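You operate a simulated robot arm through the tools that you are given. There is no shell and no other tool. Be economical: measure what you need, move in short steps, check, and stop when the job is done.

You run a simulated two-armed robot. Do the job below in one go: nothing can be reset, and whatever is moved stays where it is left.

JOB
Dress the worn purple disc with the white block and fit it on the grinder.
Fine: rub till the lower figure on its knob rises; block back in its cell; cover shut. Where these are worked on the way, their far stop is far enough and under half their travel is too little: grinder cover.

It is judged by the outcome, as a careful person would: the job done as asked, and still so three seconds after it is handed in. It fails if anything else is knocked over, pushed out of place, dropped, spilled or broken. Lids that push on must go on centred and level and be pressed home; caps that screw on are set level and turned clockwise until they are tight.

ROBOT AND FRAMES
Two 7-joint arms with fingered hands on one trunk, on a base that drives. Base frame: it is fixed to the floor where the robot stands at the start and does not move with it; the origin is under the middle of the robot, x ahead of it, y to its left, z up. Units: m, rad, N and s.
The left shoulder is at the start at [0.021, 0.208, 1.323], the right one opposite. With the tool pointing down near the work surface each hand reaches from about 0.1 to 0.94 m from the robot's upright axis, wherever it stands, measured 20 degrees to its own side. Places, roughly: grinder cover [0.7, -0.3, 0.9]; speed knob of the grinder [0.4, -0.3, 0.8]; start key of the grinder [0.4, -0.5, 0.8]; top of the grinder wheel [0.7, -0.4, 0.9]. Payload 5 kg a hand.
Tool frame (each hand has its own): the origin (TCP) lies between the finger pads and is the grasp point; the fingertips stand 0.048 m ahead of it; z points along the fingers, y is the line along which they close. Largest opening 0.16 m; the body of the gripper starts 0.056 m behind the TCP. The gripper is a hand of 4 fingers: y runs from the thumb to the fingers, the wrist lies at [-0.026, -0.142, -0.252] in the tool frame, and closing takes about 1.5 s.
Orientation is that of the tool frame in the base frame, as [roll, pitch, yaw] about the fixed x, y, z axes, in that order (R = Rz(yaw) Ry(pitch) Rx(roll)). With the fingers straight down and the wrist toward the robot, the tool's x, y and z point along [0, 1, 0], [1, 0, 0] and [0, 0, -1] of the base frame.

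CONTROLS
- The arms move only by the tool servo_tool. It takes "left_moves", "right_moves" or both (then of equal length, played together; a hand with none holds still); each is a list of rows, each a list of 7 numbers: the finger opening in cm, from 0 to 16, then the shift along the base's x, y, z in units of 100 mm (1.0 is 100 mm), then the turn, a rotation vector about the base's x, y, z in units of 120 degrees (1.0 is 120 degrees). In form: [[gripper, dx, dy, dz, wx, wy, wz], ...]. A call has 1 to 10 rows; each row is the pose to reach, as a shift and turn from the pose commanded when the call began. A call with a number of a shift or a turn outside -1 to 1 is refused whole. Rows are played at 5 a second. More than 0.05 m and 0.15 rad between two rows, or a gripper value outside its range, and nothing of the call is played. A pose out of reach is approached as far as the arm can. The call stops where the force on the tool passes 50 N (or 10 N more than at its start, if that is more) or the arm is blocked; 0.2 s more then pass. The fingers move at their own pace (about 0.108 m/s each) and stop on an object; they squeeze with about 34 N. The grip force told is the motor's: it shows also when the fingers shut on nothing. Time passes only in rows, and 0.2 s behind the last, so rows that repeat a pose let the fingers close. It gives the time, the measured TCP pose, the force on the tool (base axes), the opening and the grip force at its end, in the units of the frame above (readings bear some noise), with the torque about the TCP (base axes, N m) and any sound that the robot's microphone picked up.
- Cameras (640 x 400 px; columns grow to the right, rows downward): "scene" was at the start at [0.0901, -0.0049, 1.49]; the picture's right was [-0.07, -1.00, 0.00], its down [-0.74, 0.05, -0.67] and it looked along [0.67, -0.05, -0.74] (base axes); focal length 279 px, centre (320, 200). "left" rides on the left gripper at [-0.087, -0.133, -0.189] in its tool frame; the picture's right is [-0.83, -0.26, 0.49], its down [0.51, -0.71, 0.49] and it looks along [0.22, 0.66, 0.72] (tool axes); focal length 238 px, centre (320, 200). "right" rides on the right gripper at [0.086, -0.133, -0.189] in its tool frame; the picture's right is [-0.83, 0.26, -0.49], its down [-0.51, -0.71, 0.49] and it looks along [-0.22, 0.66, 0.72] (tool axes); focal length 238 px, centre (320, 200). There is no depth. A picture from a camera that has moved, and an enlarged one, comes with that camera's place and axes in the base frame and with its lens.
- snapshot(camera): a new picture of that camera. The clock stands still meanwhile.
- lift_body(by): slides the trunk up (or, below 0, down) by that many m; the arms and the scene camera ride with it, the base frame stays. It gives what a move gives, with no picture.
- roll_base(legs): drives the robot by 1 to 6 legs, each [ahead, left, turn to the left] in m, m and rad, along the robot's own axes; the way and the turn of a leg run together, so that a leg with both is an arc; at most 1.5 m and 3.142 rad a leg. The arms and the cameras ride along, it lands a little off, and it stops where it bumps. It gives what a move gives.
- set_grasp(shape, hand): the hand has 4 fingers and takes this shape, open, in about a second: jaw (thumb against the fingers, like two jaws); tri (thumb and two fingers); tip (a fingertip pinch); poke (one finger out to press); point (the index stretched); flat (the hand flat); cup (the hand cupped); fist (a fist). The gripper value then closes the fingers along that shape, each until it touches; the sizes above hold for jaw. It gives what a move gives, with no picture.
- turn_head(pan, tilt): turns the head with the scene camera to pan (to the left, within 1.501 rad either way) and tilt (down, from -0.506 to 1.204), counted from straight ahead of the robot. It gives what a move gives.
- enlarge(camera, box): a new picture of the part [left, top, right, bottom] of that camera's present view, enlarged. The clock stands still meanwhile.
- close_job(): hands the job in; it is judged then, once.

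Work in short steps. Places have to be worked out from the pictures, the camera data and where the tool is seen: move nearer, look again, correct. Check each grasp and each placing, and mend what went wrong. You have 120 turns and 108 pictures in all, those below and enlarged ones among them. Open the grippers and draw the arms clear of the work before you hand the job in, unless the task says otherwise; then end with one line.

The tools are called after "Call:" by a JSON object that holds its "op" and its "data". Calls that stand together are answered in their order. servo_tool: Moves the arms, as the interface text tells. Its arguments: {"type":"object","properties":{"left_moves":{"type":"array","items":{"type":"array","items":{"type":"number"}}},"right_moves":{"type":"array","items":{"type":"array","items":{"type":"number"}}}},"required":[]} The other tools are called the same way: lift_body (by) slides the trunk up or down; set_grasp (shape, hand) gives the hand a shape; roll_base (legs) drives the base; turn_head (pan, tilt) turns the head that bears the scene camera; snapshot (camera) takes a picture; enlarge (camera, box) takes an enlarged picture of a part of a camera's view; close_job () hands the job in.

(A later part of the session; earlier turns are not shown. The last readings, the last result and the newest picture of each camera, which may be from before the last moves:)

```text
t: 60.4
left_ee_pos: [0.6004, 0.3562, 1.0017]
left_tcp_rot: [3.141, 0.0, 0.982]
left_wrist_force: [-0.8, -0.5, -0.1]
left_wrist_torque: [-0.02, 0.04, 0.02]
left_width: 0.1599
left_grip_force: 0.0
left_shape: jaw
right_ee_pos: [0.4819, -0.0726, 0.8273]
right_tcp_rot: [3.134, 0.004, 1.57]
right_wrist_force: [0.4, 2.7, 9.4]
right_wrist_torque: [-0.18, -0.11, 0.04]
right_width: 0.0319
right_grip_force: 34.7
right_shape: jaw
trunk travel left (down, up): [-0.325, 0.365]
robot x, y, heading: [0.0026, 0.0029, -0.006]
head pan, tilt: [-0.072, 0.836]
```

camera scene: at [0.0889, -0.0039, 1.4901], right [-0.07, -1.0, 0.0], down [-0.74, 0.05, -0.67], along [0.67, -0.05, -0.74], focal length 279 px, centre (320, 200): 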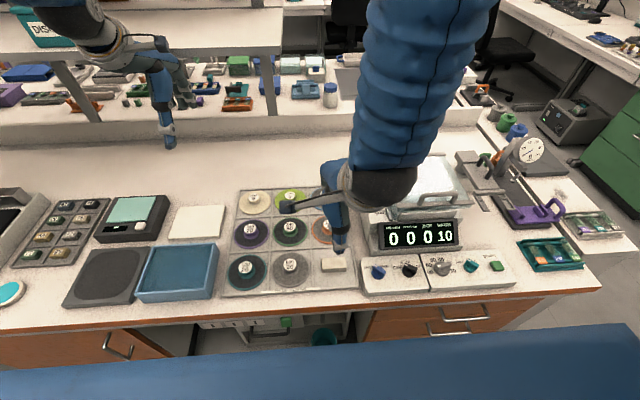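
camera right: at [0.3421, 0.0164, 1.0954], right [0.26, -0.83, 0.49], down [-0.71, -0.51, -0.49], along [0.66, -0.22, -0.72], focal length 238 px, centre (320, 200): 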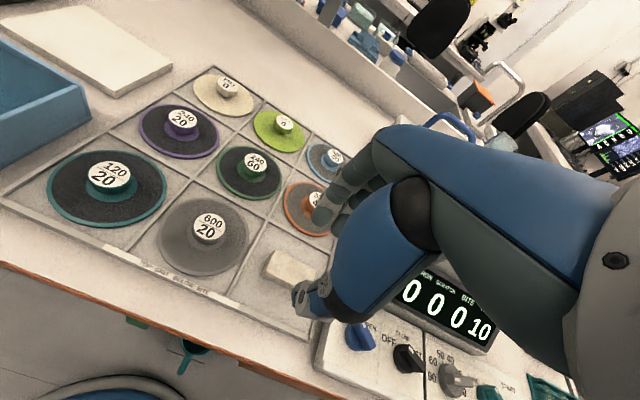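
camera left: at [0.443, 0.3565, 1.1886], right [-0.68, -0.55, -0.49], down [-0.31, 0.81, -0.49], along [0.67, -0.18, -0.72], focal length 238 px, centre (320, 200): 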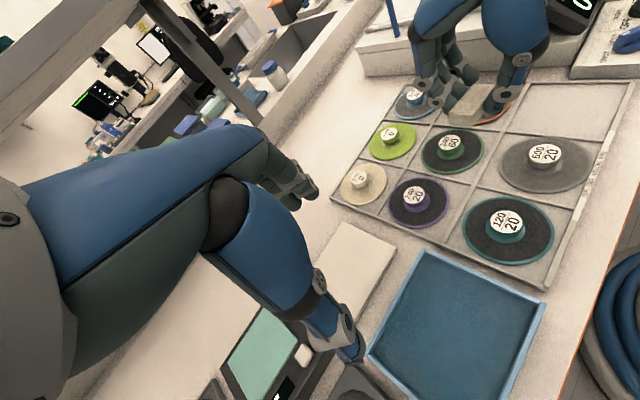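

Touching the floor. Release and lift away.

Call:
{"op": "servo_tool", "data": {"right_moves": [[3.5, 0, 0, 0, 0, 0, 0], [6, 0, 0, 0, 0, 0, 0], [6, 0, 0, 0, 0, 0, 0], [6, 0, 0, 0.3, 0, 0, 0], [6, 0, 0, 0.7, 0, 0, 0], [6, 0, 0, 1, 0, 0, 0]]}}

Call:
{"op": "servo_tool", "data": {"right_moves": [[6, 0.2, 0.2, 0.2, 0, 0, 0], [6, 0.4, 0.4, 0.4, 0, 0, 0], [6, 0.65, 0.65, 0.4, 0, 0, 0], [6, 0.9, 0.9, 0.4, 0, 0, 0], [6, 1, 1, 0.4, 0, 0, 0]]}}

Call:
{"op": "enlarge", "data": {"camera": "scene", "box": [210, 170, 370, 300]}}

Call:
{"op": "snapshot", "data": {"camera": "scene"}}

Call:
{"op": "snapshot", "data": {"camera": "right"}}

```text
t: 61.8
left_ee_pos: [0.601, 0.3561, 1.0009]
left_tcp_rot: [3.141, 0.0, 0.982]
left_wrist_force: [-0.5, 0.1, 0.2]
left_wrist_torque: [-0.02, -0.02, -0.02]
left_width: 0.16
left_grip_force: 0.1
left_shape: jaw
right_ee_pos: [0.4801, -0.0693, 0.928]
right_tcp_rot: [3.136, 0.002, 1.568]
right_wrist_force: [-0.4, 0.1, -0.4]
right_wrist_torque: [0.03, -0.06, 0.0]
right_width: 0.0596
right_grip_force: 0.0
right_shape: jaw
trunk travel left (down, up): [-0.325, 0.365]
robot x, y, heading: [0.0006, -0.0014, -0.003]
head pan, tilt: [-0.072, 0.836]
```

```text
t: 63.0
left_ee_pos: [0.6013, 0.3557, 1.0007]
left_tcp_rot: [3.141, 0.0, 0.983]
left_wrist_force: [0.6, 0.4, -0.5]
left_wrist_torque: [0.01, 0.0, -0.01]
left_width: 0.16
left_grip_force: 0.0
left_shape: jaw
right_ee_pos: [0.579, 0.0292, 0.9667]
right_tcp_rot: [3.136, 0.004, 1.568]
right_wrist_force: [0.4, -0.5, 0.3]
right_wrist_torque: [0.02, 0.01, 0.0]
right_width: 0.0597
right_grip_force: 0.1
right_shape: jaw
trunk travel left (down, up): [-0.325, 0.365]
robot x, y, heading: [0.0016, -0.0022, -0.0]
head pan, tilt: [-0.072, 0.836]
```

```text
3.08 times, centred on (290, 235) of scene
camera zoom: at [0.0898, -0.0058, 1.49], right [-0.07, -1.0, 0.0], down [-0.74, 0.06, -0.67], along [0.67, -0.05, -0.74], focal length 858 px, centre (412, 92)
```

zoom: 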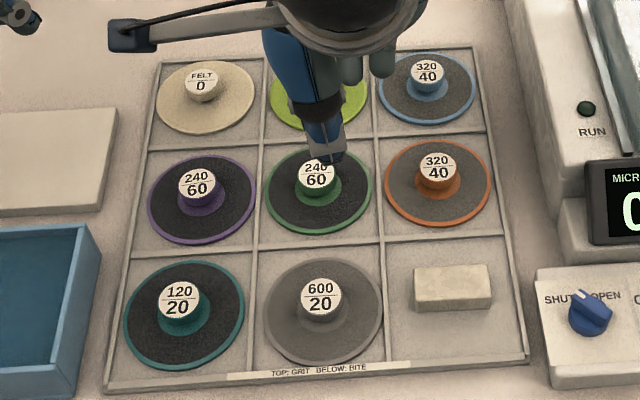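

```text
55 pictures are left
camera scene: at [0.0898, -0.0058, 1.49], right [-0.07, -1.0, 0.0], down [-0.74, 0.06, -0.67], along [0.67, -0.05, -0.74], focal length 279 px, centre (320, 200)
```

scene: 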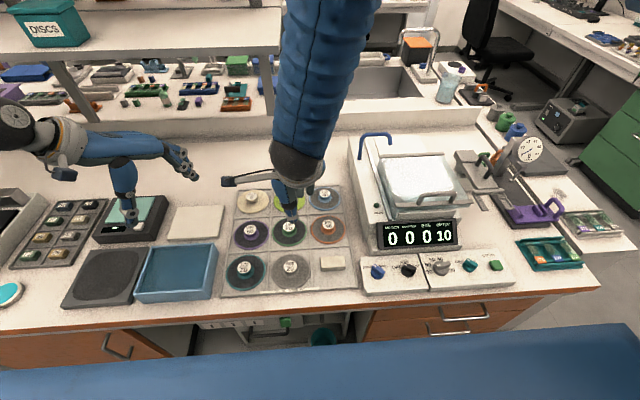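

```text
54 pictures are left
camera right: at [0.4454, 0.1162, 1.1532], right [0.25, -0.83, 0.49], down [-0.71, -0.51, -0.49], along [0.66, -0.22, -0.72], focal length 238 px, centre (320, 200)
```

right: 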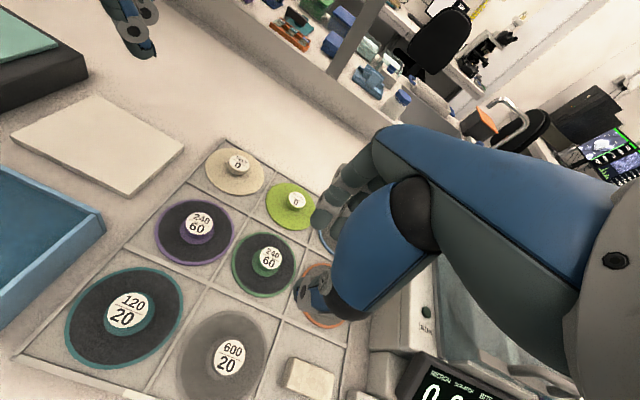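

Block is back in its cell and everything else is in place. Now examine the grinder and its cover.

Call:
{"op": "enlarge", "data": {"camera": "scene", "box": [340, 120, 480, 250]}}

```text
3.08 times, centred on (410, 185) of scene
camera zoom: at [0.0898, -0.0058, 1.49], right [-0.07, -1.0, 0.0], down [-0.74, 0.06, -0.67], along [0.67, -0.05, -0.74], focal length 858 px, centre (43, 246)
```

zoom: 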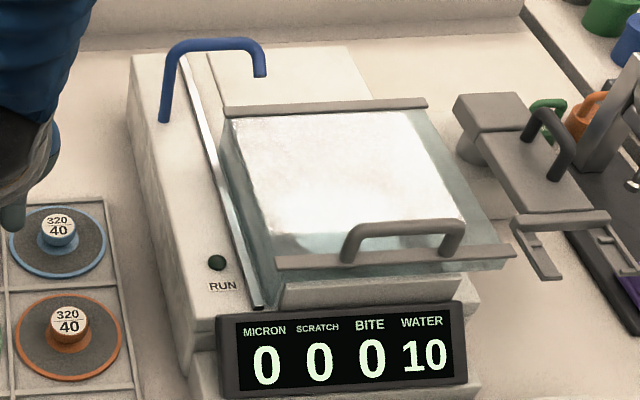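

The cover spans about x 0.60–0.83, y −0.28 to −0.49 with a handle bar at its front and a rail on its left. I move the right hand up and over near the handle for a closer look.

Call:
{"op": "servo_tool", "data": {"right_moves": [[8, 0, -0.1, 0.4, 0, 0, 0], [8, 0, -0.3, 0.75, 0, 0, 0], [8, 0, -0.65, 0.95, 0, 0, 0], [8, 0, -1, 1, 0, 0, 0]]}}

Call:
{"op": "servo_tool", "data": {"right_moves": [[8, 0, -0.45, 0, 0, 0, 0], [8, 0, -0.9, 0, 0, 0, 0], [8, 0, -1, 0, 0, 0, 0], [8, 0, -1, 0, 0, 0, 0]]}}

Call:
{"op": "snapshot", "data": {"camera": "right"}}

```text
t: 64.0
left_ee_pos: [0.6016, 0.355, 1.0011]
left_tcp_rot: [-3.141, -0.001, 0.983]
left_wrist_force: [0.1, -1.2, 0.4]
left_wrist_torque: [0.08, 0.01, -0.03]
left_width: 0.1596
left_grip_force: 0.1
left_shape: jaw
right_ee_pos: [0.5817, -0.0699, 1.0653]
right_tcp_rot: [3.136, 0.002, 1.569]
right_wrist_force: [-0.2, -1.2, -0.7]
right_wrist_torque: [0.1, -0.02, -0.02]
right_width: 0.0798
right_grip_force: 0.1
right_shape: jaw
trunk travel left (down, up): [-0.325, 0.365]
robot x, y, heading: [-0.0039, -0.0063, -0.003]
head pan, tilt: [-0.072, 0.836]
```

```text
t: 65.0
left_ee_pos: [0.6017, 0.3551, 1.0005]
left_tcp_rot: [3.14, 0.0, 0.98]
left_wrist_force: [0.2, -0.4, 0.9]
left_wrist_torque: [0.03, -0.01, 0.01]
left_width: 0.16
left_grip_force: 0.1
left_shape: jaw
right_ee_pos: [0.5804, -0.1714, 1.065]
right_tcp_rot: [3.135, 0.004, 1.567]
right_wrist_force: [-0.2, -0.1, -0.3]
right_wrist_torque: [0.02, -0.01, 0.0]
right_width: 0.0799
right_grip_force: 0.0
right_shape: jaw
trunk travel left (down, up): [-0.325, 0.365]
robot x, y, heading: [0.0031, -0.0017, -0.004]
head pan, tilt: [-0.072, 0.836]
```

```text
52 pictures are left
camera right: at [0.4463, -0.0848, 1.2518], right [0.25, -0.83, 0.49], down [-0.71, -0.51, -0.49], along [0.66, -0.22, -0.72], focal length 238 px, centre (320, 200)
```

right: 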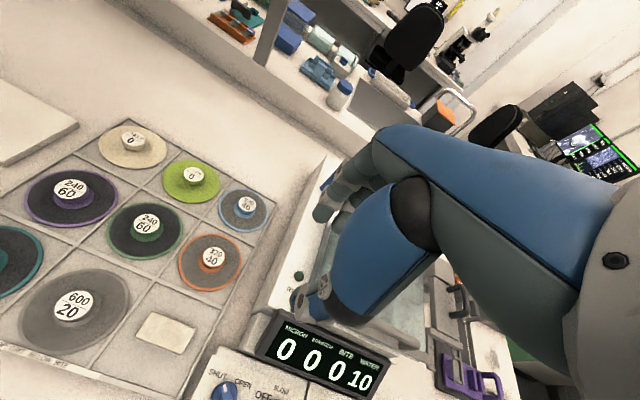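

I continue to above the handle with the right hand and bring the left hand across so its camera can see the cover from the left.

Call:
{"op": "servo_tool", "data": {"right_moves": [[8, 0, -0.45, 0, 0, 0, 0], [8, 0, -0.9, 0, 0, 0, 0], [8, 0, -1, 0.3, 0, 0, 0], [8, 0, -1, 0.5, 0, 0, 0]], "left_moves": [[16, -0.2, -0.2, 0.3, 0, 0, 0], [16, -0.4, -0.5, 0.6, 0, 0, 0], [16, -0.6, -0.8, 0.9, 0, 0, 0], [16, -0.8, -1, 1, 0, 0, 0]]}}

Call:
{"op": "servo_tool", "data": {"right_moves": [[8, 0, -0.45, 0, 0, 0, 0], [8, 0, -0.9, 0, 0, 0, 0], [8, 0, -1, 0, 0, 0, 0], [8, 0, -1, 0, 0, 0, 0]], "left_moves": [[16, -0.2, -0.4, 0, 0, 0, 0], [16, -0.4, -0.8, 0, 0, 0, 0], [16, -0.4, -1, 0, 0, 0, 0], [16, -0.4, -1, 0, 0, 0, 0]]}}

Call:
{"op": "snapshot", "data": {"camera": "left"}}

Call:
{"op": "enlarge", "data": {"camera": "scene", "box": [340, 100, 500, 250]}}

```text
t: 66.0
left_ee_pos: [0.5219, 0.2554, 1.1036]
left_tcp_rot: [3.141, 0.0, 0.983]
left_wrist_force: [0.0, -0.5, 0.8]
left_wrist_torque: [0.13, -0.03, -0.04]
left_width: 0.1599
left_grip_force: 0.0
left_shape: jaw
right_ee_pos: [0.5808, -0.2719, 1.1178]
right_tcp_rot: [3.138, 0.0, 1.567]
right_wrist_force: [-1.1, -0.1, -0.6]
right_wrist_torque: [0.08, -0.01, 0.02]
right_width: 0.0795
right_grip_force: 0.0
right_shape: jaw
trunk travel left (down, up): [-0.325, 0.365]
robot x, y, heading: [0.0003, 0.0012, -0.001]
head pan, tilt: [-0.072, 0.836]
```

```text
t: 67.0
left_ee_pos: [0.4805, 0.1562, 1.1026]
left_tcp_rot: [-3.141, 0.001, 0.981]
left_wrist_force: [-0.6, 0.2, -0.2]
left_wrist_torque: [0.01, -0.03, -0.02]
left_width: 0.16
left_grip_force: 0.1
left_shape: jaw
right_ee_pos: [0.5793, -0.3704, 1.1185]
right_tcp_rot: [3.136, 0.004, 1.566]
right_wrist_force: [-0.6, -1.2, -0.3]
right_wrist_torque: [0.02, -0.07, -0.02]
right_width: 0.0797
right_grip_force: 0.0
right_shape: jaw
trunk travel left (down, up): [-0.325, 0.365]
robot x, y, heading: [-0.0019, -0.0002, 0.002]
head pan, tilt: [-0.072, 0.836]
```

```text
51 pictures are left
camera left: at [0.3217, 0.1568, 1.2899], right [-0.68, -0.55, -0.49], down [-0.31, 0.81, -0.49], along [0.67, -0.18, -0.72], focal length 238 px, centre (320, 200)
```

left: 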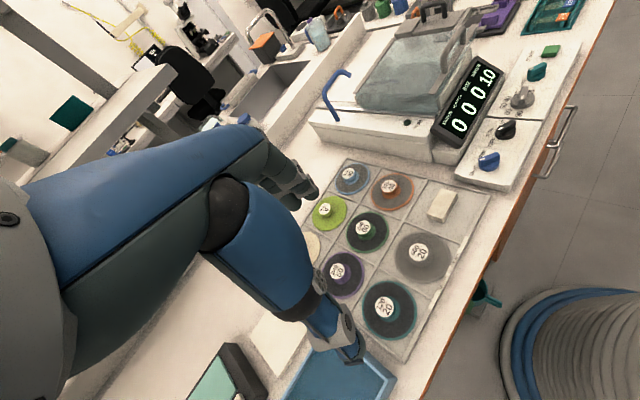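

```text
2.67 times, centred on (420, 175) of scene
camera zoom: at [0.0887, -0.0064, 1.4901], right [-0.07, -1.0, 0.0], down [-0.74, 0.06, -0.67], along [0.67, -0.05, -0.74], focal length 744 px, centre (53, 267)
```

zoom: 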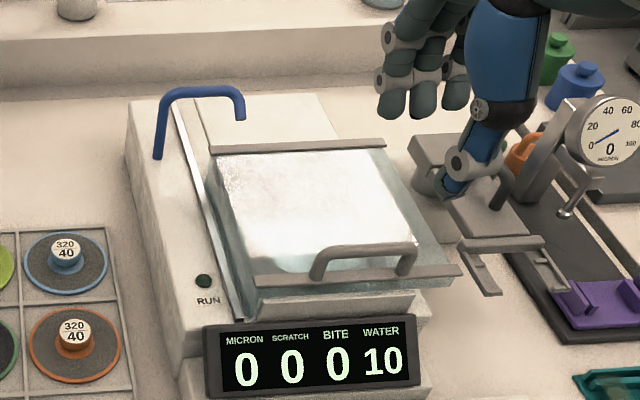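

Enlarge the grinder in the left view.

Call:
{"op": "enlarge", "data": {"camera": "left", "box": [310, 0, 510, 150]}}

```text
2.67 times, centred on (410, 75) of left
camera zoom: at [0.3217, 0.1568, 1.2899], right [-0.68, -0.55, -0.49], down [-0.31, 0.81, -0.49], along [0.67, -0.18, -0.72], focal length 636 px, centre (80, 533)
```

zoom: 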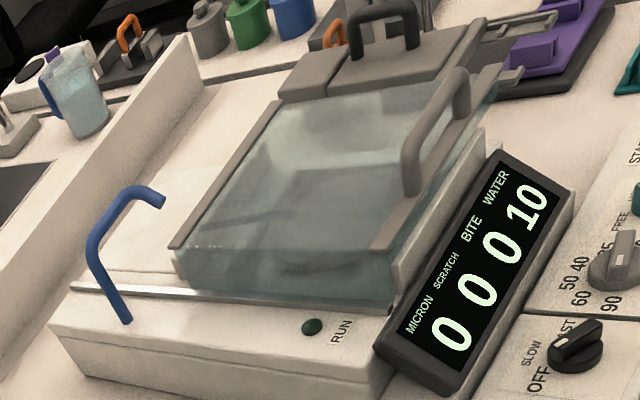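

The cover seems to slide back along the rail. The handle's top bar is about (0.567, −0.35, 0.957). Lower the right hand toward it and look.

Call:
{"op": "servo_tool", "data": {"right_moves": [[8, 0, 0.1, -0.4, 0, 0, 0], [8, 0, 0.18, -0.8, 0, 0, 0], [8, 0, 0.18, -1, 0, 0, 0], [8, 0, 0.18, -1, 0, 0, 0]]}}

Call:
{"op": "enlarge", "data": {"camera": "left", "box": [310, 0, 510, 150]}}

Call:
{"op": "enlarge", "data": {"camera": "scene", "box": [340, 100, 500, 250]}}

```text
t: 68.0
left_ee_pos: [0.4802, 0.158, 1.1015]
left_tcp_rot: [3.141, -0.001, 0.982]
left_wrist_force: [0.2, -0.1, -0.2]
left_wrist_torque: [-0.01, -0.04, -0.02]
left_width: 0.16
left_grip_force: 0.1
left_shape: jaw
right_ee_pos: [0.5779, -0.3503, 1.0187]
right_tcp_rot: [3.136, 0.003, 1.568]
right_wrist_force: [0.1, 0.4, 0.8]
right_wrist_torque: [-0.02, -0.03, 0.01]
right_width: 0.0796
right_grip_force: 0.0
right_shape: jaw
trunk travel left (down, up): [-0.325, 0.365]
robot x, y, heading: [-0.0002, 0.0003, -0.001]
head pan, tilt: [-0.072, 0.836]
```

```text
2.67 times, centred on (410, 75) of left
camera zoom: at [0.3221, 0.1578, 1.2899], right [-0.68, -0.55, -0.49], down [-0.31, 0.81, -0.49], along [0.67, -0.18, -0.72], focal length 636 px, centre (80, 533)
```

zoom: 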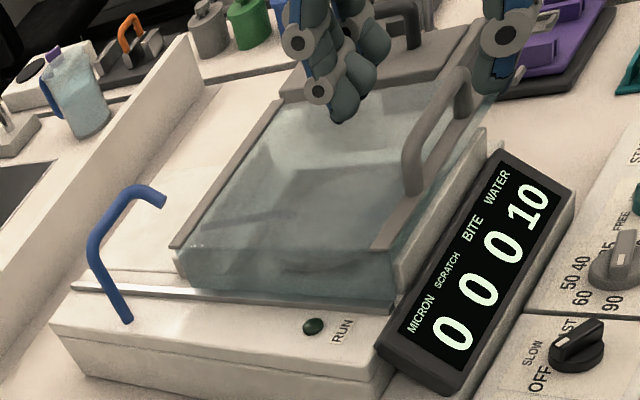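

```text
2.67 times, centred on (420, 175) of scene
camera zoom: at [0.089, -0.0056, 1.4901], right [-0.07, -1.0, 0.0], down [-0.74, 0.06, -0.67], along [0.67, -0.05, -0.74], focal length 744 px, centre (53, 267)
```

zoom: 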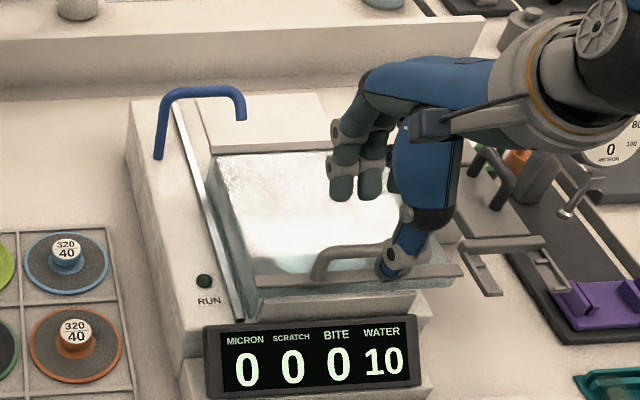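

Alignment looks right: thumb before, fingers behind the bar. Lower to z≈0.967 and close.

Call:
{"op": "servo_tool", "data": {"right_moves": [[8, 0, 0.03, -0.2, 0, 0, 0], [8, 0, 0.03, -0.4, 0, 0, 0], [8, 0, 0.03, -0.5, 0, 0, 0], [8, 0, 0.03, -0.5, 0, 0, 0]]}}

Call:
{"op": "enlarge", "data": {"camera": "left", "box": [310, 0, 510, 150]}}

```text
t: 69.0
left_ee_pos: [0.4799, 0.1583, 1.1016]
left_tcp_rot: [3.141, 0.001, 0.983]
left_wrist_force: [-0.8, -0.2, -0.5]
left_wrist_torque: [-0.01, 0.02, 0.0]
left_width: 0.1598
left_grip_force: 0.1
left_shape: jaw
right_ee_pos: [0.5804, -0.3503, 0.9683]
right_tcp_rot: [3.132, 0.003, 1.567]
right_wrist_force: [-0.1, -0.1, 4.9]
right_wrist_torque: [0.06, -0.24, 0.03]
right_width: 0.0797
right_grip_force: 0.0
right_shape: jaw
trunk travel left (down, up): [-0.325, 0.365]
robot x, y, heading: [-0.0011, -0.0009, -0.0]
head pan, tilt: [-0.072, 0.836]
```

```text
2.67 times, centred on (410, 75) of left
camera zoom: at [0.3221, 0.1575, 1.2899], right [-0.68, -0.55, -0.49], down [-0.31, 0.81, -0.49], along [0.67, -0.18, -0.72], focal length 636 px, centre (80, 533)
```

zoom: 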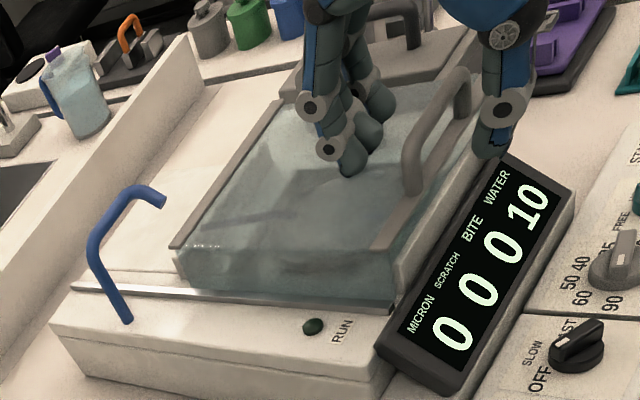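

Fingers brush the cover top; raise 8 mm and close on the bar.

Call:
{"op": "servo_tool", "data": {"right_moves": [[8, 0, 0.02, 0.08, 0, 0, 0], [5, 0, 0.02, 0.08, 0, 0, 0], [3, 0, 0.02, 0.08, 0, 0, 0], [0, 0, 0.02, 0.08, 0, 0, 0], [0, 0, 0.02, 0.08, 0, 0, 0], [0, 0, 0.02, 0.08, 0, 0, 0], [0, 0, 0.02, 0.08, 0, 0, 0]]}}

Call:
{"op": "enlarge", "data": {"camera": "left", "box": [310, 0, 510, 150]}}

```text
t: 70.5
left_ee_pos: [0.4818, 0.1574, 1.1018]
left_tcp_rot: [3.141, -0.001, 0.982]
left_wrist_force: [-0.4, -0.1, -0.4]
left_wrist_torque: [0.0, 0.0, -0.03]
left_width: 0.1598
left_grip_force: 0.0
left_shape: jaw
right_ee_pos: [0.5798, -0.3498, 0.9741]
right_tcp_rot: [3.137, 0.003, 1.57]
right_wrist_force: [-2.2, 0.4, -10.5]
right_wrist_torque: [-0.02, -0.13, 0.19]
right_width: 0.0037
right_grip_force: 33.7
right_shape: jaw
trunk travel left (down, up): [-0.325, 0.365]
robot x, y, heading: [-0.0003, -0.0009, -0.003]
head pan, tilt: [-0.072, 0.836]
```

```text
2.67 times, centred on (410, 75) of left
camera zoom: at [0.3228, 0.1573, 1.2896], right [-0.68, -0.55, -0.49], down [-0.31, 0.81, -0.49], along [0.67, -0.18, -0.72], focal length 636 px, centre (80, 533)
```

zoom: 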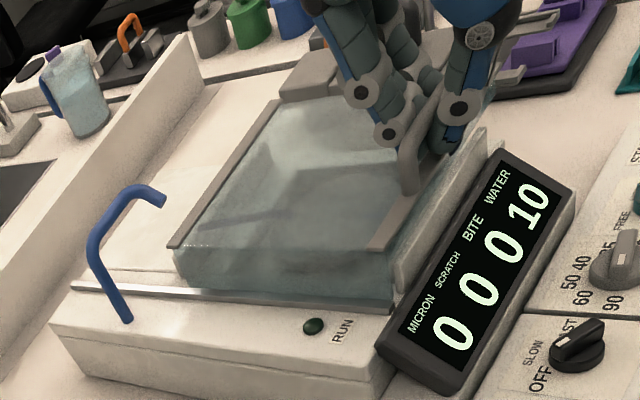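

The bar is enclosed. Test: slide +x by 2 cm and read the force.

Call:
{"op": "servo_tool", "data": {"right_moves": [[0, 0.05, 0, 0, 0, 0, 0], [0, 0.1, 0, 0, 0, 0, 0], [0, 0.15, 0, 0, 0, 0, 0], [0, 0.2, 0, 0, 0, 0, 0], [0, 0.2, 0, 0, 0, 0, 0]]}}

Call:
{"op": "enlarge", "data": {"camera": "left", "box": [310, 0, 510, 150]}}

```text
t: 71.8
left_ee_pos: [0.4817, 0.158, 1.1009]
left_tcp_rot: [-3.14, 0.0, 0.979]
left_wrist_force: [0.6, 0.4, -0.9]
left_wrist_torque: [0.01, 0.0, -0.02]
left_width: 0.1597
left_grip_force: 0.1
left_shape: jaw
right_ee_pos: [0.6022, -0.3491, 0.9741]
right_tcp_rot: [3.137, 0.004, 1.566]
right_wrist_force: [-0.6, -5.4, -17.1]
right_wrist_torque: [-0.14, -0.22, 0.24]
right_width: 0.0038
right_grip_force: 34.2
right_shape: jaw
trunk travel left (down, up): [-0.325, 0.365]
robot x, y, heading: [-0.0025, 0.0033, -0.003]
head pan, tilt: [-0.072, 0.836]
```

```text
2.67 times, centred on (410, 75) of left
camera zoom: at [0.3233, 0.1565, 1.2896], right [-0.68, -0.55, -0.49], down [-0.31, 0.82, -0.49], along [0.67, -0.18, -0.72], focal length 636 px, centre (80, 533)
```

zoom: 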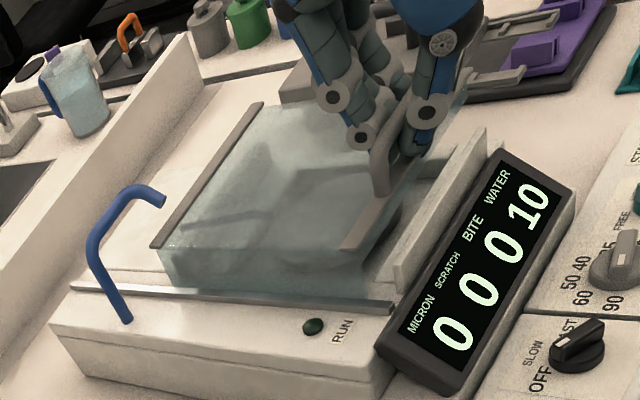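

It slides back. Continue pushing toward the far stop, relaxing the upward pull a little.

Call:
{"op": "servo_tool", "data": {"right_moves": [[0, 0.1, 0, -0.04, 0, 0, 0], [0, 0.25, 0, -0.04, 0, 0, 0], [0, 0.4, 0, -0.04, 0, 0, 0], [0, 0.55, 0, -0.04, 0, 0, 0], [0, 0.7, 0, -0.04, 0, 0, 0], [0, 0.85, 0, -0.04, 0, 0, 0], [0, 1, 0, -0.04, 0, 0, 0], [0, 1, 0, -0.04, 0, 0, 0]]}}

Call:
{"op": "enlarge", "data": {"camera": "left", "box": [310, 0, 510, 150]}}

```text
t: 73.5
left_ee_pos: [0.4803, 0.1577, 1.1028]
left_tcp_rot: [3.141, -0.001, 0.983]
left_wrist_force: [-0.2, 0.0, 0.1]
left_wrist_torque: [-0.04, 0.0, -0.02]
left_width: 0.1597
left_grip_force: 0.0
left_shape: jaw
right_ee_pos: [0.7024, -0.3483, 0.9716]
right_tcp_rot: [3.132, 0.002, 1.569]
right_wrist_force: [0.1, -4.4, 7.0]
right_wrist_torque: [-0.19, -0.06, 0.14]
right_width: 0.0039
right_grip_force: 34.1
right_shape: jaw
trunk travel left (down, up): [-0.325, 0.365]
robot x, y, heading: [0.0002, -0.0012, -0.0]
head pan, tilt: [-0.072, 0.836]
```

```text
2.67 times, centred on (410, 75) of left
camera zoom: at [0.3218, 0.1575, 1.29], right [-0.68, -0.55, -0.49], down [-0.31, 0.81, -0.49], along [0.67, -0.18, -0.72], focal length 636 px, centre (80, 533)
```

zoom: 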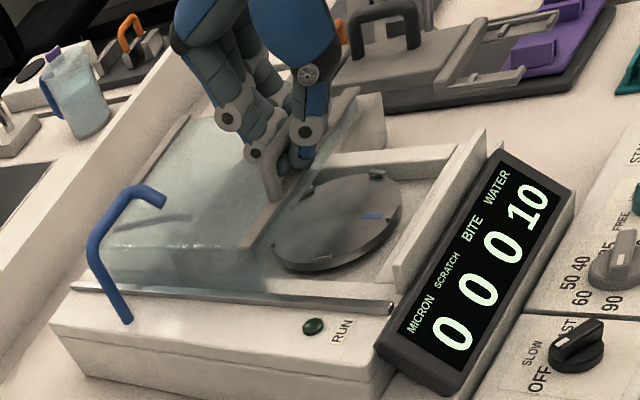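

The bare platen with edge lugs is appearing. Continue to the far stop.

Call:
{"op": "servo_tool", "data": {"right_moves": [[0, 0.15, 0, 0, 0, 0, 0], [0, 0.3, 0, 0, 0, 0, 0], [0, 0.45, 0, 0, 0, 0, 0], [0, 0.6, 0, 0, 0, 0, 0], [0, 0.75, 0, 0, 0, 0, 0], [0, 0.9, 0, 0, 0, 0, 0], [0, 1, 0, 0, 0, 0, 0]]}}

Call:
{"op": "enlarge", "data": {"camera": "left", "box": [310, 0, 510, 150]}}

```text
t: 75.0
left_ee_pos: [0.4762, 0.1572, 1.1032]
left_tcp_rot: [3.139, 0.001, 0.978]
left_wrist_force: [0.0, 0.5, 0.1]
left_wrist_torque: [-0.03, 0.02, 0.01]
left_width: 0.1597
left_grip_force: 0.1
left_shape: jaw
right_ee_pos: [0.7766, -0.3481, 0.9673]
right_tcp_rot: [-3.127, 0.003, 1.568]
right_wrist_force: [-38.5, 2.8, 27.2]
right_wrist_torque: [0.08, 1.43, -0.14]
right_width: 0.0094
right_grip_force: 34.0
right_shape: jaw
trunk travel left (down, up): [-0.325, 0.365]
robot x, y, heading: [-0.0034, -0.0075, -0.011]
head pan, tilt: [-0.072, 0.836]
stopped in row 7 (right hand): the force on the tool passed its limit at 53 N (the readings are from after the stop); the commanded pose is now the measured one
```

```text
2.67 times, centred on (410, 75) of left
camera zoom: at [0.3168, 0.158, 1.2911], right [-0.68, -0.55, -0.49], down [-0.3, 0.82, -0.49], along [0.67, -0.19, -0.72], focal length 636 px, centre (80, 533)
```

zoom: 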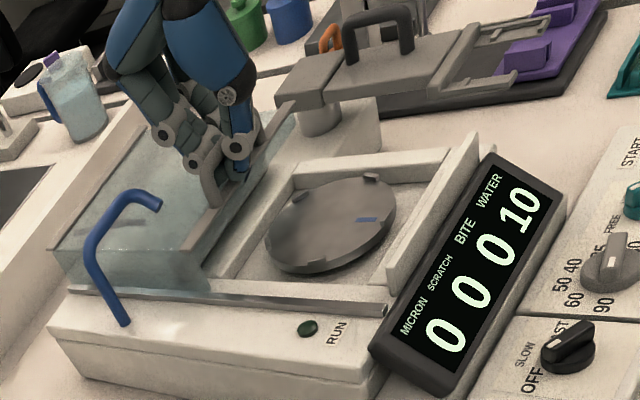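

Far stop reached; platen fully exposed. Release the handle and rise.

Call:
{"op": "servo_tool", "data": {"right_moves": [[4, -0.03, 0, 0.02, 0, 0, 0], [8, -0.03, 0, 0.04, 0, 0, 0], [8, -0.03, 0, 0.06, 0, 0, 0], [8, -0.03, 0, 0.06, 0, 0, 0], [8, -0.03, 0, 0.4, 0, 0, 0], [8, -0.03, 0, 0.8, 0, 0, 0], [8, -0.03, 0, 1, 0, 0, 0]]}}

Call:
{"op": "enlarge", "data": {"camera": "left", "box": [350, 20, 480, 120]}}

Call:
{"op": "enlarge", "data": {"camera": "scene", "box": [340, 110, 480, 240]}}

```text
t: 76.6
left_ee_pos: [0.4796, 0.1562, 1.1021]
left_tcp_rot: [3.141, 0.0, 0.982]
left_wrist_force: [-0.7, 0.1, 0.5]
left_wrist_torque: [0.02, -0.07, 0.02]
left_width: 0.1597
left_grip_force: 0.0
left_shape: jaw
right_ee_pos: [0.778, -0.3496, 1.0671]
right_tcp_rot: [-3.129, 0.001, 1.566]
right_wrist_force: [-1.4, -0.7, -1.0]
right_wrist_torque: [0.01, -0.13, 0.0]
right_width: 0.0796
right_grip_force: 0.0
right_shape: jaw
trunk travel left (down, up): [-0.325, 0.365]
robot x, y, heading: [-0.0015, 0.0005, -0.006]
head pan, tilt: [-0.072, 0.836]
```

```text
4.00 times, centred on (415, 70) of left
camera zoom: at [0.3213, 0.1569, 1.2899], right [-0.68, -0.55, -0.49], down [-0.31, 0.82, -0.49], along [0.67, -0.18, -0.72], focal length 953 px, centre (-60, 720)
```

zoom: 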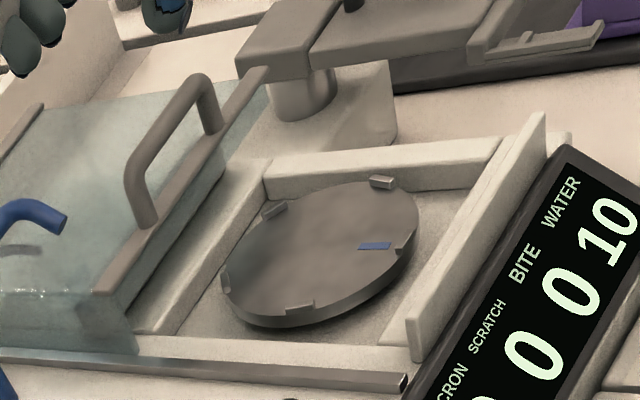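

```text
3.08 times, centred on (410, 175) of scene
camera zoom: at [0.088, -0.0062, 1.49], right [-0.08, -1.0, 0.0], down [-0.74, 0.06, -0.67], along [0.67, -0.05, -0.74], focal length 858 px, centre (43, 277)
```

zoom: 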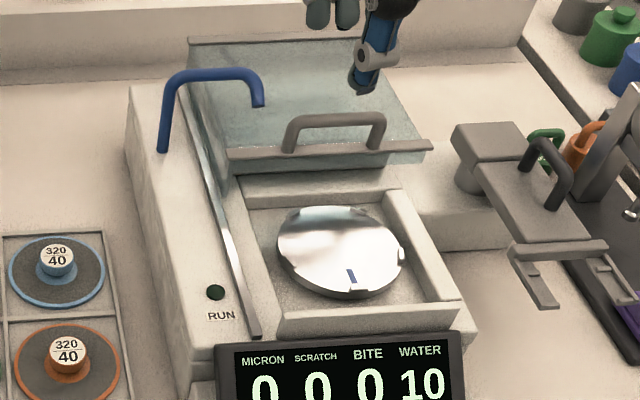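

Platen centre is at about (0.676, −0.360, 0.853), and the purple knob at (0.604, 0.167). I retract the left hand to its earlier viewing spot and bring the right hand back toward the rack, yawed 45°.

Call:
{"op": "servo_tool", "data": {"left_moves": [[16, 0.1, 0.3, 0, 0, 0, 0], [16, 0.3, 0.6, 0, 0, 0, 0], [16, 0.5, 0.9, 0, 0, 0, 0], [16, 0.6, 1, -0.2, 0, 0, 0], [16, 0.6, 1, -0.4, 0, 0, 0], [16, 0.6, 1, -0.5, 0, 0, 0]], "right_moves": [[8, -0.3, 0.1, 0, 0, 0, 0.06], [8, -0.5, 0.3, 0, 0, 0, 0.12], [8, -0.7, 0.5, 0, 0, 0, 0.18], [8, -0.8, 0.7, 0, 0, 0, 0.24], [8, -0.9, 0.9, 0, 0, 0, 0.3], [8, -1, 1, 0, 0, 0, 0.376]]}}

Call:
{"op": "servo_tool", "data": {"left_moves": [[16, 0.1, 0.3, 0, 0, 0, 0], [16, 0.3, 0.6, 0, 0, 0, 0], [16, 0.5, 0.9, 0, 0, 0, 0], [16, 0.6, 1, -0.2, 0, 0, 0], [16, 0.6, 1, -0.4, 0, 0, 0], [16, 0.6, 1, -0.5, 0, 0, 0]], "right_moves": [[8, 0, 0.2, 0, 0, 0, 0], [8, 0, 0.4, 0, 0, 0, 0], [8, 0, 0.6, 0, 0, 0, 0], [8, 0, 0.8, 0, 0, 0, 0], [8, 0, 0.9, 0, 0, 0, 0], [8, 0, 1, 0, 0, 0, 0]]}}

```text
refused: row 6 steps farther than a row can; nothing moved
```

```text
t: 78.0
left_ee_pos: [0.5402, 0.2571, 1.052]
left_tcp_rot: [-3.141, 0.001, 0.98]
left_wrist_force: [-0.4, 0.9, -0.5]
left_wrist_torque: [-0.05, 0.0, 0.02]
left_width: 0.16
left_grip_force: 0.0
left_shape: jaw
right_ee_pos: [0.7823, -0.2468, 1.063]
right_tcp_rot: [-3.132, 0.002, 1.57]
right_wrist_force: [-0.1, 0.8, 0.0]
right_wrist_torque: [-0.07, 0.01, 0.0]
right_width: 0.0797
right_grip_force: 0.1
right_shape: jaw
trunk travel left (down, up): [-0.325, 0.365]
robot x, y, heading: [-0.0013, -0.004, -0.002]
head pan, tilt: [-0.072, 0.836]
```

Row limit again; the second call moved safely. Continue both with smaller turns.

Call:
{"op": "servo_tool", "data": {"left_moves": [[16, 0.1, 0.2, 0, 0, 0, 0], [16, 0.3, 0.4, 0, 0, 0, 0], [16, 0.5, 0.6, 0, 0, 0, 0], [16, 0.6, 0.8, -0.2, 0, 0, 0], [16, 0.6, 1, -0.4, 0, 0, 0], [16, 0.6, 1, -0.5, 0, 0, 0]], "right_moves": [[8, -0.15, 0.15, 0, 0, 0, 0.06], [8, -0.3, 0.3, 0, 0, 0, 0.12], [8, -0.45, 0.45, 0, 0, 0, 0.18], [8, -0.6, 0.6, 0, 0, 0, 0.24], [8, -0.75, 0.8, 0, 0, 0, 0.3], [8, -0.9, 1, 0, 0, 0, 0.37]]}}

Call:
{"op": "servo_tool", "data": {"right_moves": [[8, -0.1, 0.3, 0, 0, 0, 0], [8, -0.3, 0.6, 0, 0, 0, 0], [8, -0.5, 0.9, 0, 0, 0, 0], [8, -0.6, 1, 0, 0, 0, 0]]}}

Call:
{"op": "servo_tool", "data": {"right_moves": [[7, -0.1, 0.3, 0, 0, 0, 0], [7, -0.2, 0.6, 0, 0, 0, 0], [7, -0.25, 0.9, 0, 0, 0, 0], [7, -0.25, 1, -0.3, 0, 0, 0], [7, -0.25, 1, -0.6, 0, 0, 0], [7, -0.25, 1, -0.9, 0, 0, 0], [7, -0.25, 1, -0.9, 0, 0, 0]]}}

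Call:
{"op": "snapshot", "data": {"camera": "left"}}

Call:
{"op": "enlarge", "data": {"camera": "scene", "box": [200, 150, 340, 270]}}

```text
t: 79.4
left_ee_pos: [0.601, 0.3557, 1.0026]
left_tcp_rot: [3.142, 0.0, 0.979]
left_wrist_force: [-0.1, -0.6, -0.3]
left_wrist_torque: [0.09, 0.06, -0.03]
left_width: 0.1599
left_grip_force: 0.1
left_shape: jaw
right_ee_pos: [0.6927, -0.1511, 1.0637]
right_tcp_rot: [-3.133, 0.004, 2.344]
right_wrist_force: [0.5, -1.0, 0.2]
right_wrist_torque: [0.03, 0.05, 0.02]
right_width: 0.0797
right_grip_force: 0.0
right_shape: jaw
trunk travel left (down, up): [-0.325, 0.365]
robot x, y, heading: [-0.0022, -0.0009, -0.0]
head pan, tilt: [-0.072, 0.836]
```

```text
t: 80.4
left_ee_pos: [0.6, 0.3569, 1.0028]
left_tcp_rot: [-3.142, -0.001, 0.978]
left_wrist_force: [0.2, -0.6, 0.0]
left_wrist_torque: [0.02, 0.0, 0.01]
left_width: 0.1596
left_grip_force: 0.0
left_shape: jaw
right_ee_pos: [0.6318, -0.0465, 1.0615]
right_tcp_rot: [-3.133, 0.002, 2.342]
right_wrist_force: [0.3, -0.5, 1.2]
right_wrist_torque: [0.08, 0.0, 0.01]
right_width: 0.0795
right_grip_force: 0.0
right_shape: jaw
trunk travel left (down, up): [-0.325, 0.365]
robot x, y, heading: [-0.0019, -0.0005, -0.007]
head pan, tilt: [-0.072, 0.836]
```

```text
t: 82.0
left_ee_pos: [0.5997, 0.3564, 1.0035]
left_tcp_rot: [-3.141, -0.001, 0.98]
left_wrist_force: [-1.3, 0.0, 0.2]
left_wrist_torque: [0.03, 0.03, 0.01]
left_width: 0.16
left_grip_force: 0.0
left_shape: jaw
right_ee_pos: [0.6042, 0.0502, 0.9748]
right_tcp_rot: [-3.131, 0.004, 2.345]
right_wrist_force: [-0.1, 0.3, -0.8]
right_wrist_torque: [-0.02, -0.06, -0.05]
right_width: 0.0704
right_grip_force: 0.2
right_shape: jaw
trunk travel left (down, up): [-0.325, 0.365]
robot x, y, heading: [-0.0028, -0.0005, -0.004]
head pan, tilt: [-0.072, 0.836]
```

```text
39 pictures are left
camera left: at [0.4413, 0.3569, 1.1909], right [-0.68, -0.55, -0.49], down [-0.31, 0.82, -0.49], along [0.67, -0.18, -0.72], focal length 238 px, centre (320, 200)
```

left: 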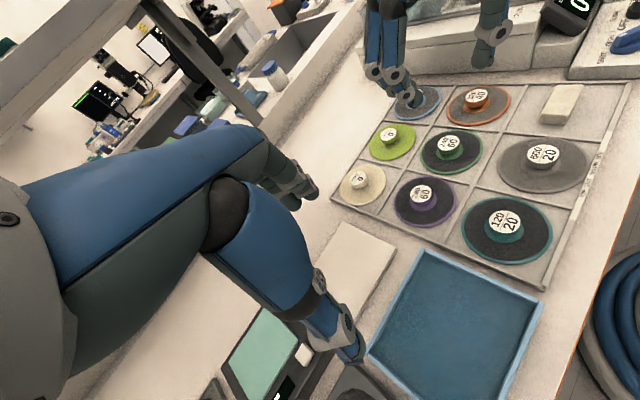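

```text
3.33 times, centred on (270, 210) of scene
camera zoom: at [0.0878, -0.0061, 1.4901], right [-0.08, -1.0, 0.0], down [-0.74, 0.06, -0.67], along [0.67, -0.05, -0.74], focal length 930 px, centre (487, 167)
```

zoom: 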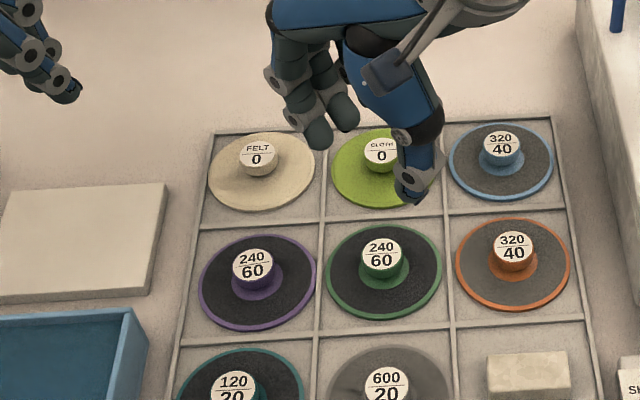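

Hand still 0.117 m short in y. Move over the purple knob and lower to 0.89.

Call:
{"op": "servo_tool", "data": {"right_moves": [[7, 0, 0.4, 0, 0, 0, 0], [7, 0, 0.8, 0, 0, 0, 0], [7, 0, 1, 0, 0, 0, 0], [7, 0, 1, 0, 0, 0, 0]]}}

Call:
{"op": "servo_tool", "data": {"right_moves": [[7, 0, 0.16, -0.2, 0, 0, 0], [7, 0, 0.16, -0.5, 0, 0, 0], [7, 0, 0.16, -0.8, 0, 0, 0], [7, 0, 0.16, -0.8, 0, 0, 0]]}}

Call:
{"op": "enlarge", "data": {"camera": "left", "box": [350, 80, 530, 250]}}

Call:
{"op": "enlarge", "data": {"camera": "scene", "box": [200, 150, 340, 270]}}

```text
t: 83.0
left_ee_pos: [0.6004, 0.3568, 1.0027]
left_tcp_rot: [3.14, -0.001, 0.98]
left_wrist_force: [0.5, -0.5, -0.1]
left_wrist_torque: [0.04, -0.01, -0.04]
left_width: 0.1598
left_grip_force: 0.1
left_shape: jaw
right_ee_pos: [0.6059, 0.1524, 0.9732]
right_tcp_rot: [-3.132, 0.002, 2.343]
right_wrist_force: [-0.1, -0.4, 0.3]
right_wrist_torque: [0.01, -0.01, 0.02]
right_width: 0.0703
right_grip_force: 0.2
right_shape: jaw
trunk travel left (down, up): [-0.325, 0.365]
robot x, y, heading: [-0.0037, 0.0032, -0.001]
head pan, tilt: [-0.072, 0.836]
```

```text
t: 84.0
left_ee_pos: [0.6002, 0.3575, 1.0038]
left_tcp_rot: [3.141, -0.001, 0.981]
left_wrist_force: [-1.4, 0.4, 0.2]
left_wrist_torque: [0.01, -0.06, 0.01]
left_width: 0.16
left_grip_force: 0.1
left_shape: jaw
right_ee_pos: [0.6043, 0.1682, 0.8926]
right_tcp_rot: [-3.131, 0.004, 2.345]
right_wrist_force: [-0.8, -0.1, -0.2]
right_wrist_torque: [0.02, -0.04, 0.0]
right_width: 0.0705
right_grip_force: 0.0
right_shape: jaw
trunk travel left (down, up): [-0.325, 0.365]
robot x, y, heading: [-0.0019, 0.0012, -0.005]
head pan, tilt: [-0.072, 0.836]
```

```text
2.35 times, centred on (440, 165) of left
camera zoom: at [0.4413, 0.3571, 1.1908], right [-0.68, -0.55, -0.49], down [-0.31, 0.82, -0.49], along [0.67, -0.18, -0.72], focal length 561 px, centre (38, 282)
```

zoom: 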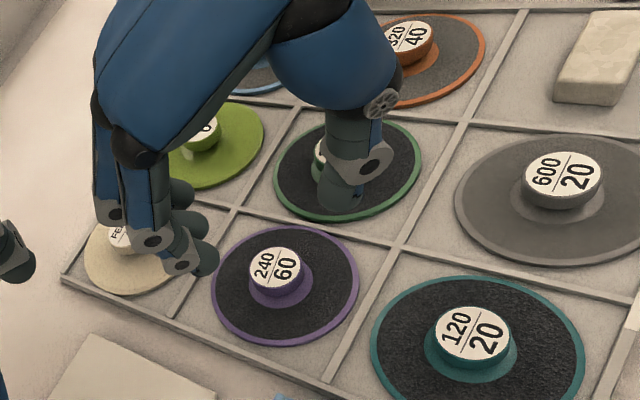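

```text
3.33 times, centred on (270, 210) of scene
camera zoom: at [0.0878, -0.0059, 1.4901], right [-0.08, -1.0, 0.0], down [-0.74, 0.06, -0.67], along [0.67, -0.05, -0.74], focal length 930 px, centre (487, 167)
```

zoom: 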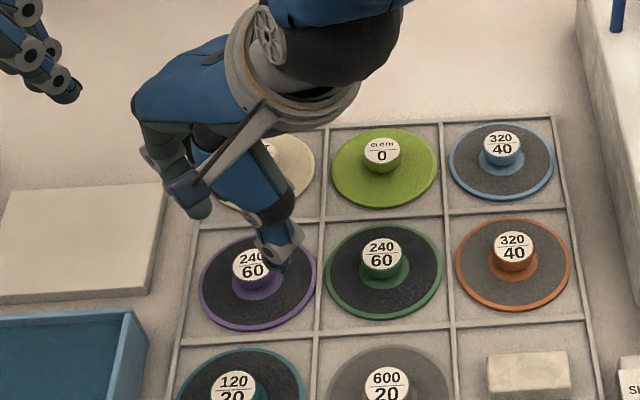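

Both views agree the TCP is over the knob within a few mm. Descend to z≈0.830.

Call:
{"op": "servo_tool", "data": {"right_moves": [[7, 0, 0.02, -0.25, 0, 0, 0], [7, 0, 0.02, -0.45, 0, 0, 0], [7, 0, 0.02, -0.55, 0, 0, 0], [7, 0, 0.02, -0.62, 0, 0, 0], [7, 0, 0.02, -0.62, 0, 0, 0]]}}

Call:
{"op": "enlarge", "data": {"camera": "left", "box": [350, 80, 530, 250]}}

```text
t: 85.2
left_ee_pos: [0.5998, 0.3572, 1.0015]
left_tcp_rot: [-3.14, 0.0, 0.98]
left_wrist_force: [-0.2, -0.7, 0.0]
left_wrist_torque: [-0.03, -0.03, 0.02]
left_width: 0.1599
left_grip_force: 0.1
left_shape: jaw
right_ee_pos: [0.6055, 0.1694, 0.8325]
right_tcp_rot: [-3.132, 0.001, 2.344]
right_wrist_force: [-0.1, -0.2, 0.5]
right_wrist_torque: [0.01, 0.0, -0.03]
right_width: 0.0704
right_grip_force: 0.1
right_shape: jaw
trunk travel left (down, up): [-0.325, 0.365]
robot x, y, heading: [-0.0054, -0.0014, -0.003]
head pan, tilt: [-0.072, 0.836]
```

```text
2.35 times, centred on (440, 165) of left
camera zoom: at [0.4418, 0.3573, 1.1905], right [-0.68, -0.55, -0.49], down [-0.31, 0.82, -0.49], along [0.67, -0.18, -0.72], focal length 561 px, centre (38, 282)
```

zoom: 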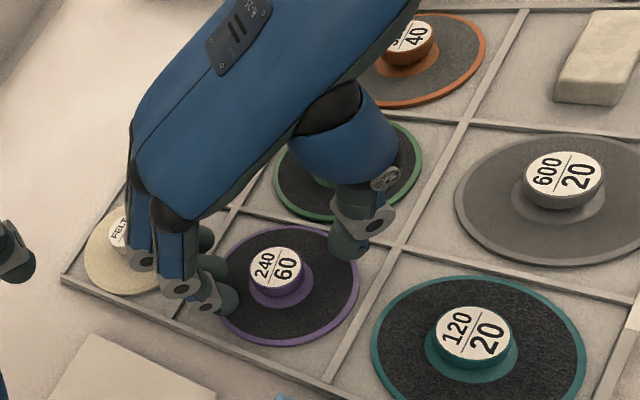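

The knob sits midway between thumb and fingers. Close.

Call:
{"op": "servo_tool", "data": {"right_moves": [[5, 0, 0, -0.02, 0, 0, 0], [3, 0, 0, -0.02, 0, 0, 0], [0, 0, 0, -0.02, 0, 0, 0], [0, 0, 0, -0.02, 0, 0, 0], [0, 0, 0, -0.02, 0, 0, 0], [0, 0, 0, -0.02, 0, 0, 0], [0, 0, 0, -0.02, 0, 0, 0]]}}

Call:
{"op": "servo_tool", "data": {"right_moves": [[0, 0, 0, 0.15, 0, 0, 0], [0, 0, 0, 0.3, 0, 0, 0], [0, 0, 0, 0.3, 0, 0, 0]]}}

Call:
{"op": "enlarge", "data": {"camera": "left", "box": [350, 80, 530, 250]}}

```text
t: 86.8
left_ee_pos: [0.6001, 0.3572, 1.0028]
left_tcp_rot: [-3.141, 0.0, 0.981]
left_wrist_force: [0.4, -0.4, -0.5]
left_wrist_torque: [0.0, 0.0, 0.01]
left_width: 0.16
left_grip_force: 0.0
left_shape: jaw
right_ee_pos: [0.6051, 0.1685, 0.8297]
right_tcp_rot: [-3.131, 0.002, 2.344]
right_wrist_force: [0.3, -0.7, -0.3]
right_wrist_torque: [0.05, -0.03, 0.01]
right_width: 0.028
right_grip_force: 34.0
right_shape: jaw
trunk travel left (down, up): [-0.325, 0.365]
robot x, y, heading: [-0.0016, -0.0021, -0.003]
head pan, tilt: [-0.072, 0.836]
```

```text
t: 87.6
left_ee_pos: [0.6005, 0.3562, 1.0023]
left_tcp_rot: [3.142, -0.001, 0.981]
left_wrist_force: [0.1, 1.0, 0.2]
left_wrist_torque: [-0.01, -0.01, -0.03]
left_width: 0.1597
left_grip_force: 0.1
left_shape: jaw
right_ee_pos: [0.6064, 0.1689, 0.8587]
right_tcp_rot: [-3.132, 0.002, 2.343]
right_wrist_force: [0.4, -0.8, -1.6]
right_wrist_torque: [-0.03, 0.03, 0.0]
right_width: 0.0278
right_grip_force: 34.0
right_shape: jaw
trunk travel left (down, up): [-0.325, 0.365]
robot x, y, heading: [-0.0009, 0.0026, -0.006]
head pan, tilt: [-0.072, 0.836]
```

```text
2.35 times, centred on (440, 165) of left
camera zoom: at [0.4421, 0.3572, 1.1904], right [-0.68, -0.55, -0.49], down [-0.31, 0.82, -0.49], along [0.67, -0.18, -0.72], focal length 561 px, centre (38, 282)
```

zoom: 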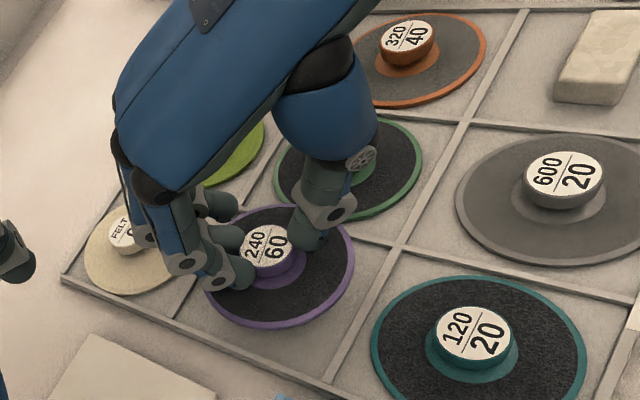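

The disc is lifted. Raise to about 0.99 and inspect whether it hangs level.

Call:
{"op": "servo_tool", "data": {"right_moves": [[0, 0, 0, 0.25, 0, 0, 0], [0, 0, 0, 0.5, 0, 0, 0], [0, 0, 0, 0.75, 0, 0, 0], [0, 0, 0, 1, 0, 0, 0], [0, 0, 0, 1, 0, 0, 0]]}}

Call:
{"op": "enlarge", "data": {"camera": "left", "box": [330, 20, 530, 200]}}

Call:
{"op": "enlarge", "data": {"camera": "scene", "box": [200, 120, 340, 250]}}

```text
t: 88.8
left_ee_pos: [0.6, 0.3566, 1.0016]
left_tcp_rot: [-3.141, 0.003, 0.981]
left_wrist_force: [0.6, 0.1, 0.1]
left_wrist_torque: [-0.01, 0.02, -0.05]
left_width: 0.1599
left_grip_force: 0.2
left_shape: jaw
right_ee_pos: [0.6067, 0.1708, 0.9588]
right_tcp_rot: [-3.128, 0.001, 2.344]
right_wrist_force: [-0.4, 0.2, -1.5]
right_wrist_torque: [-0.01, 0.05, 0.01]
right_width: 0.0279
right_grip_force: 34.7
right_shape: jaw
trunk travel left (down, up): [-0.325, 0.365]
robot x, y, heading: [-0.0025, 0.0008, -0.006]
head pan, tilt: [-0.072, 0.836]
```

```text
2.22 times, centred on (430, 110) of left
camera zoom: at [0.4426, 0.3573, 1.1902], right [-0.68, -0.55, -0.49], down [-0.31, 0.82, -0.49], along [0.67, -0.18, -0.72], focal length 530 px, centre (76, 400)
```

zoom: 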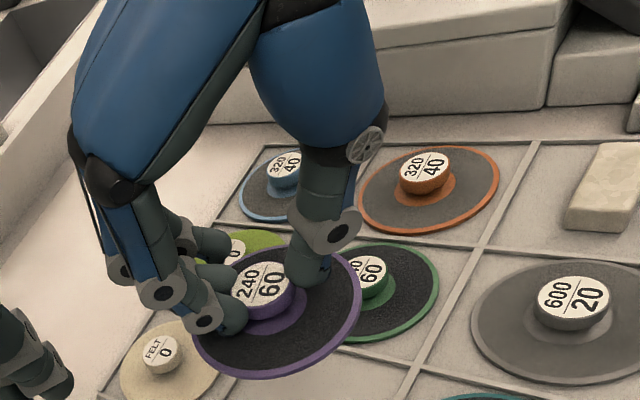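

```text
3.08 times, centred on (270, 185) of scene
camera zoom: at [0.0893, -0.0055, 1.4899], right [-0.08, -1.0, 0.0], down [-0.74, 0.06, -0.67], along [0.67, -0.05, -0.74], focal length 858 px, centre (474, 246)
```

zoom: 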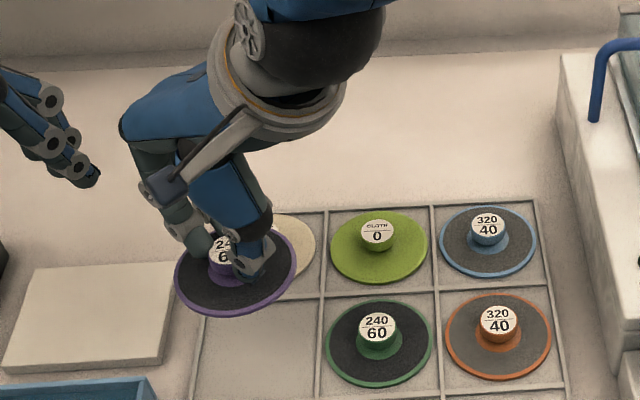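

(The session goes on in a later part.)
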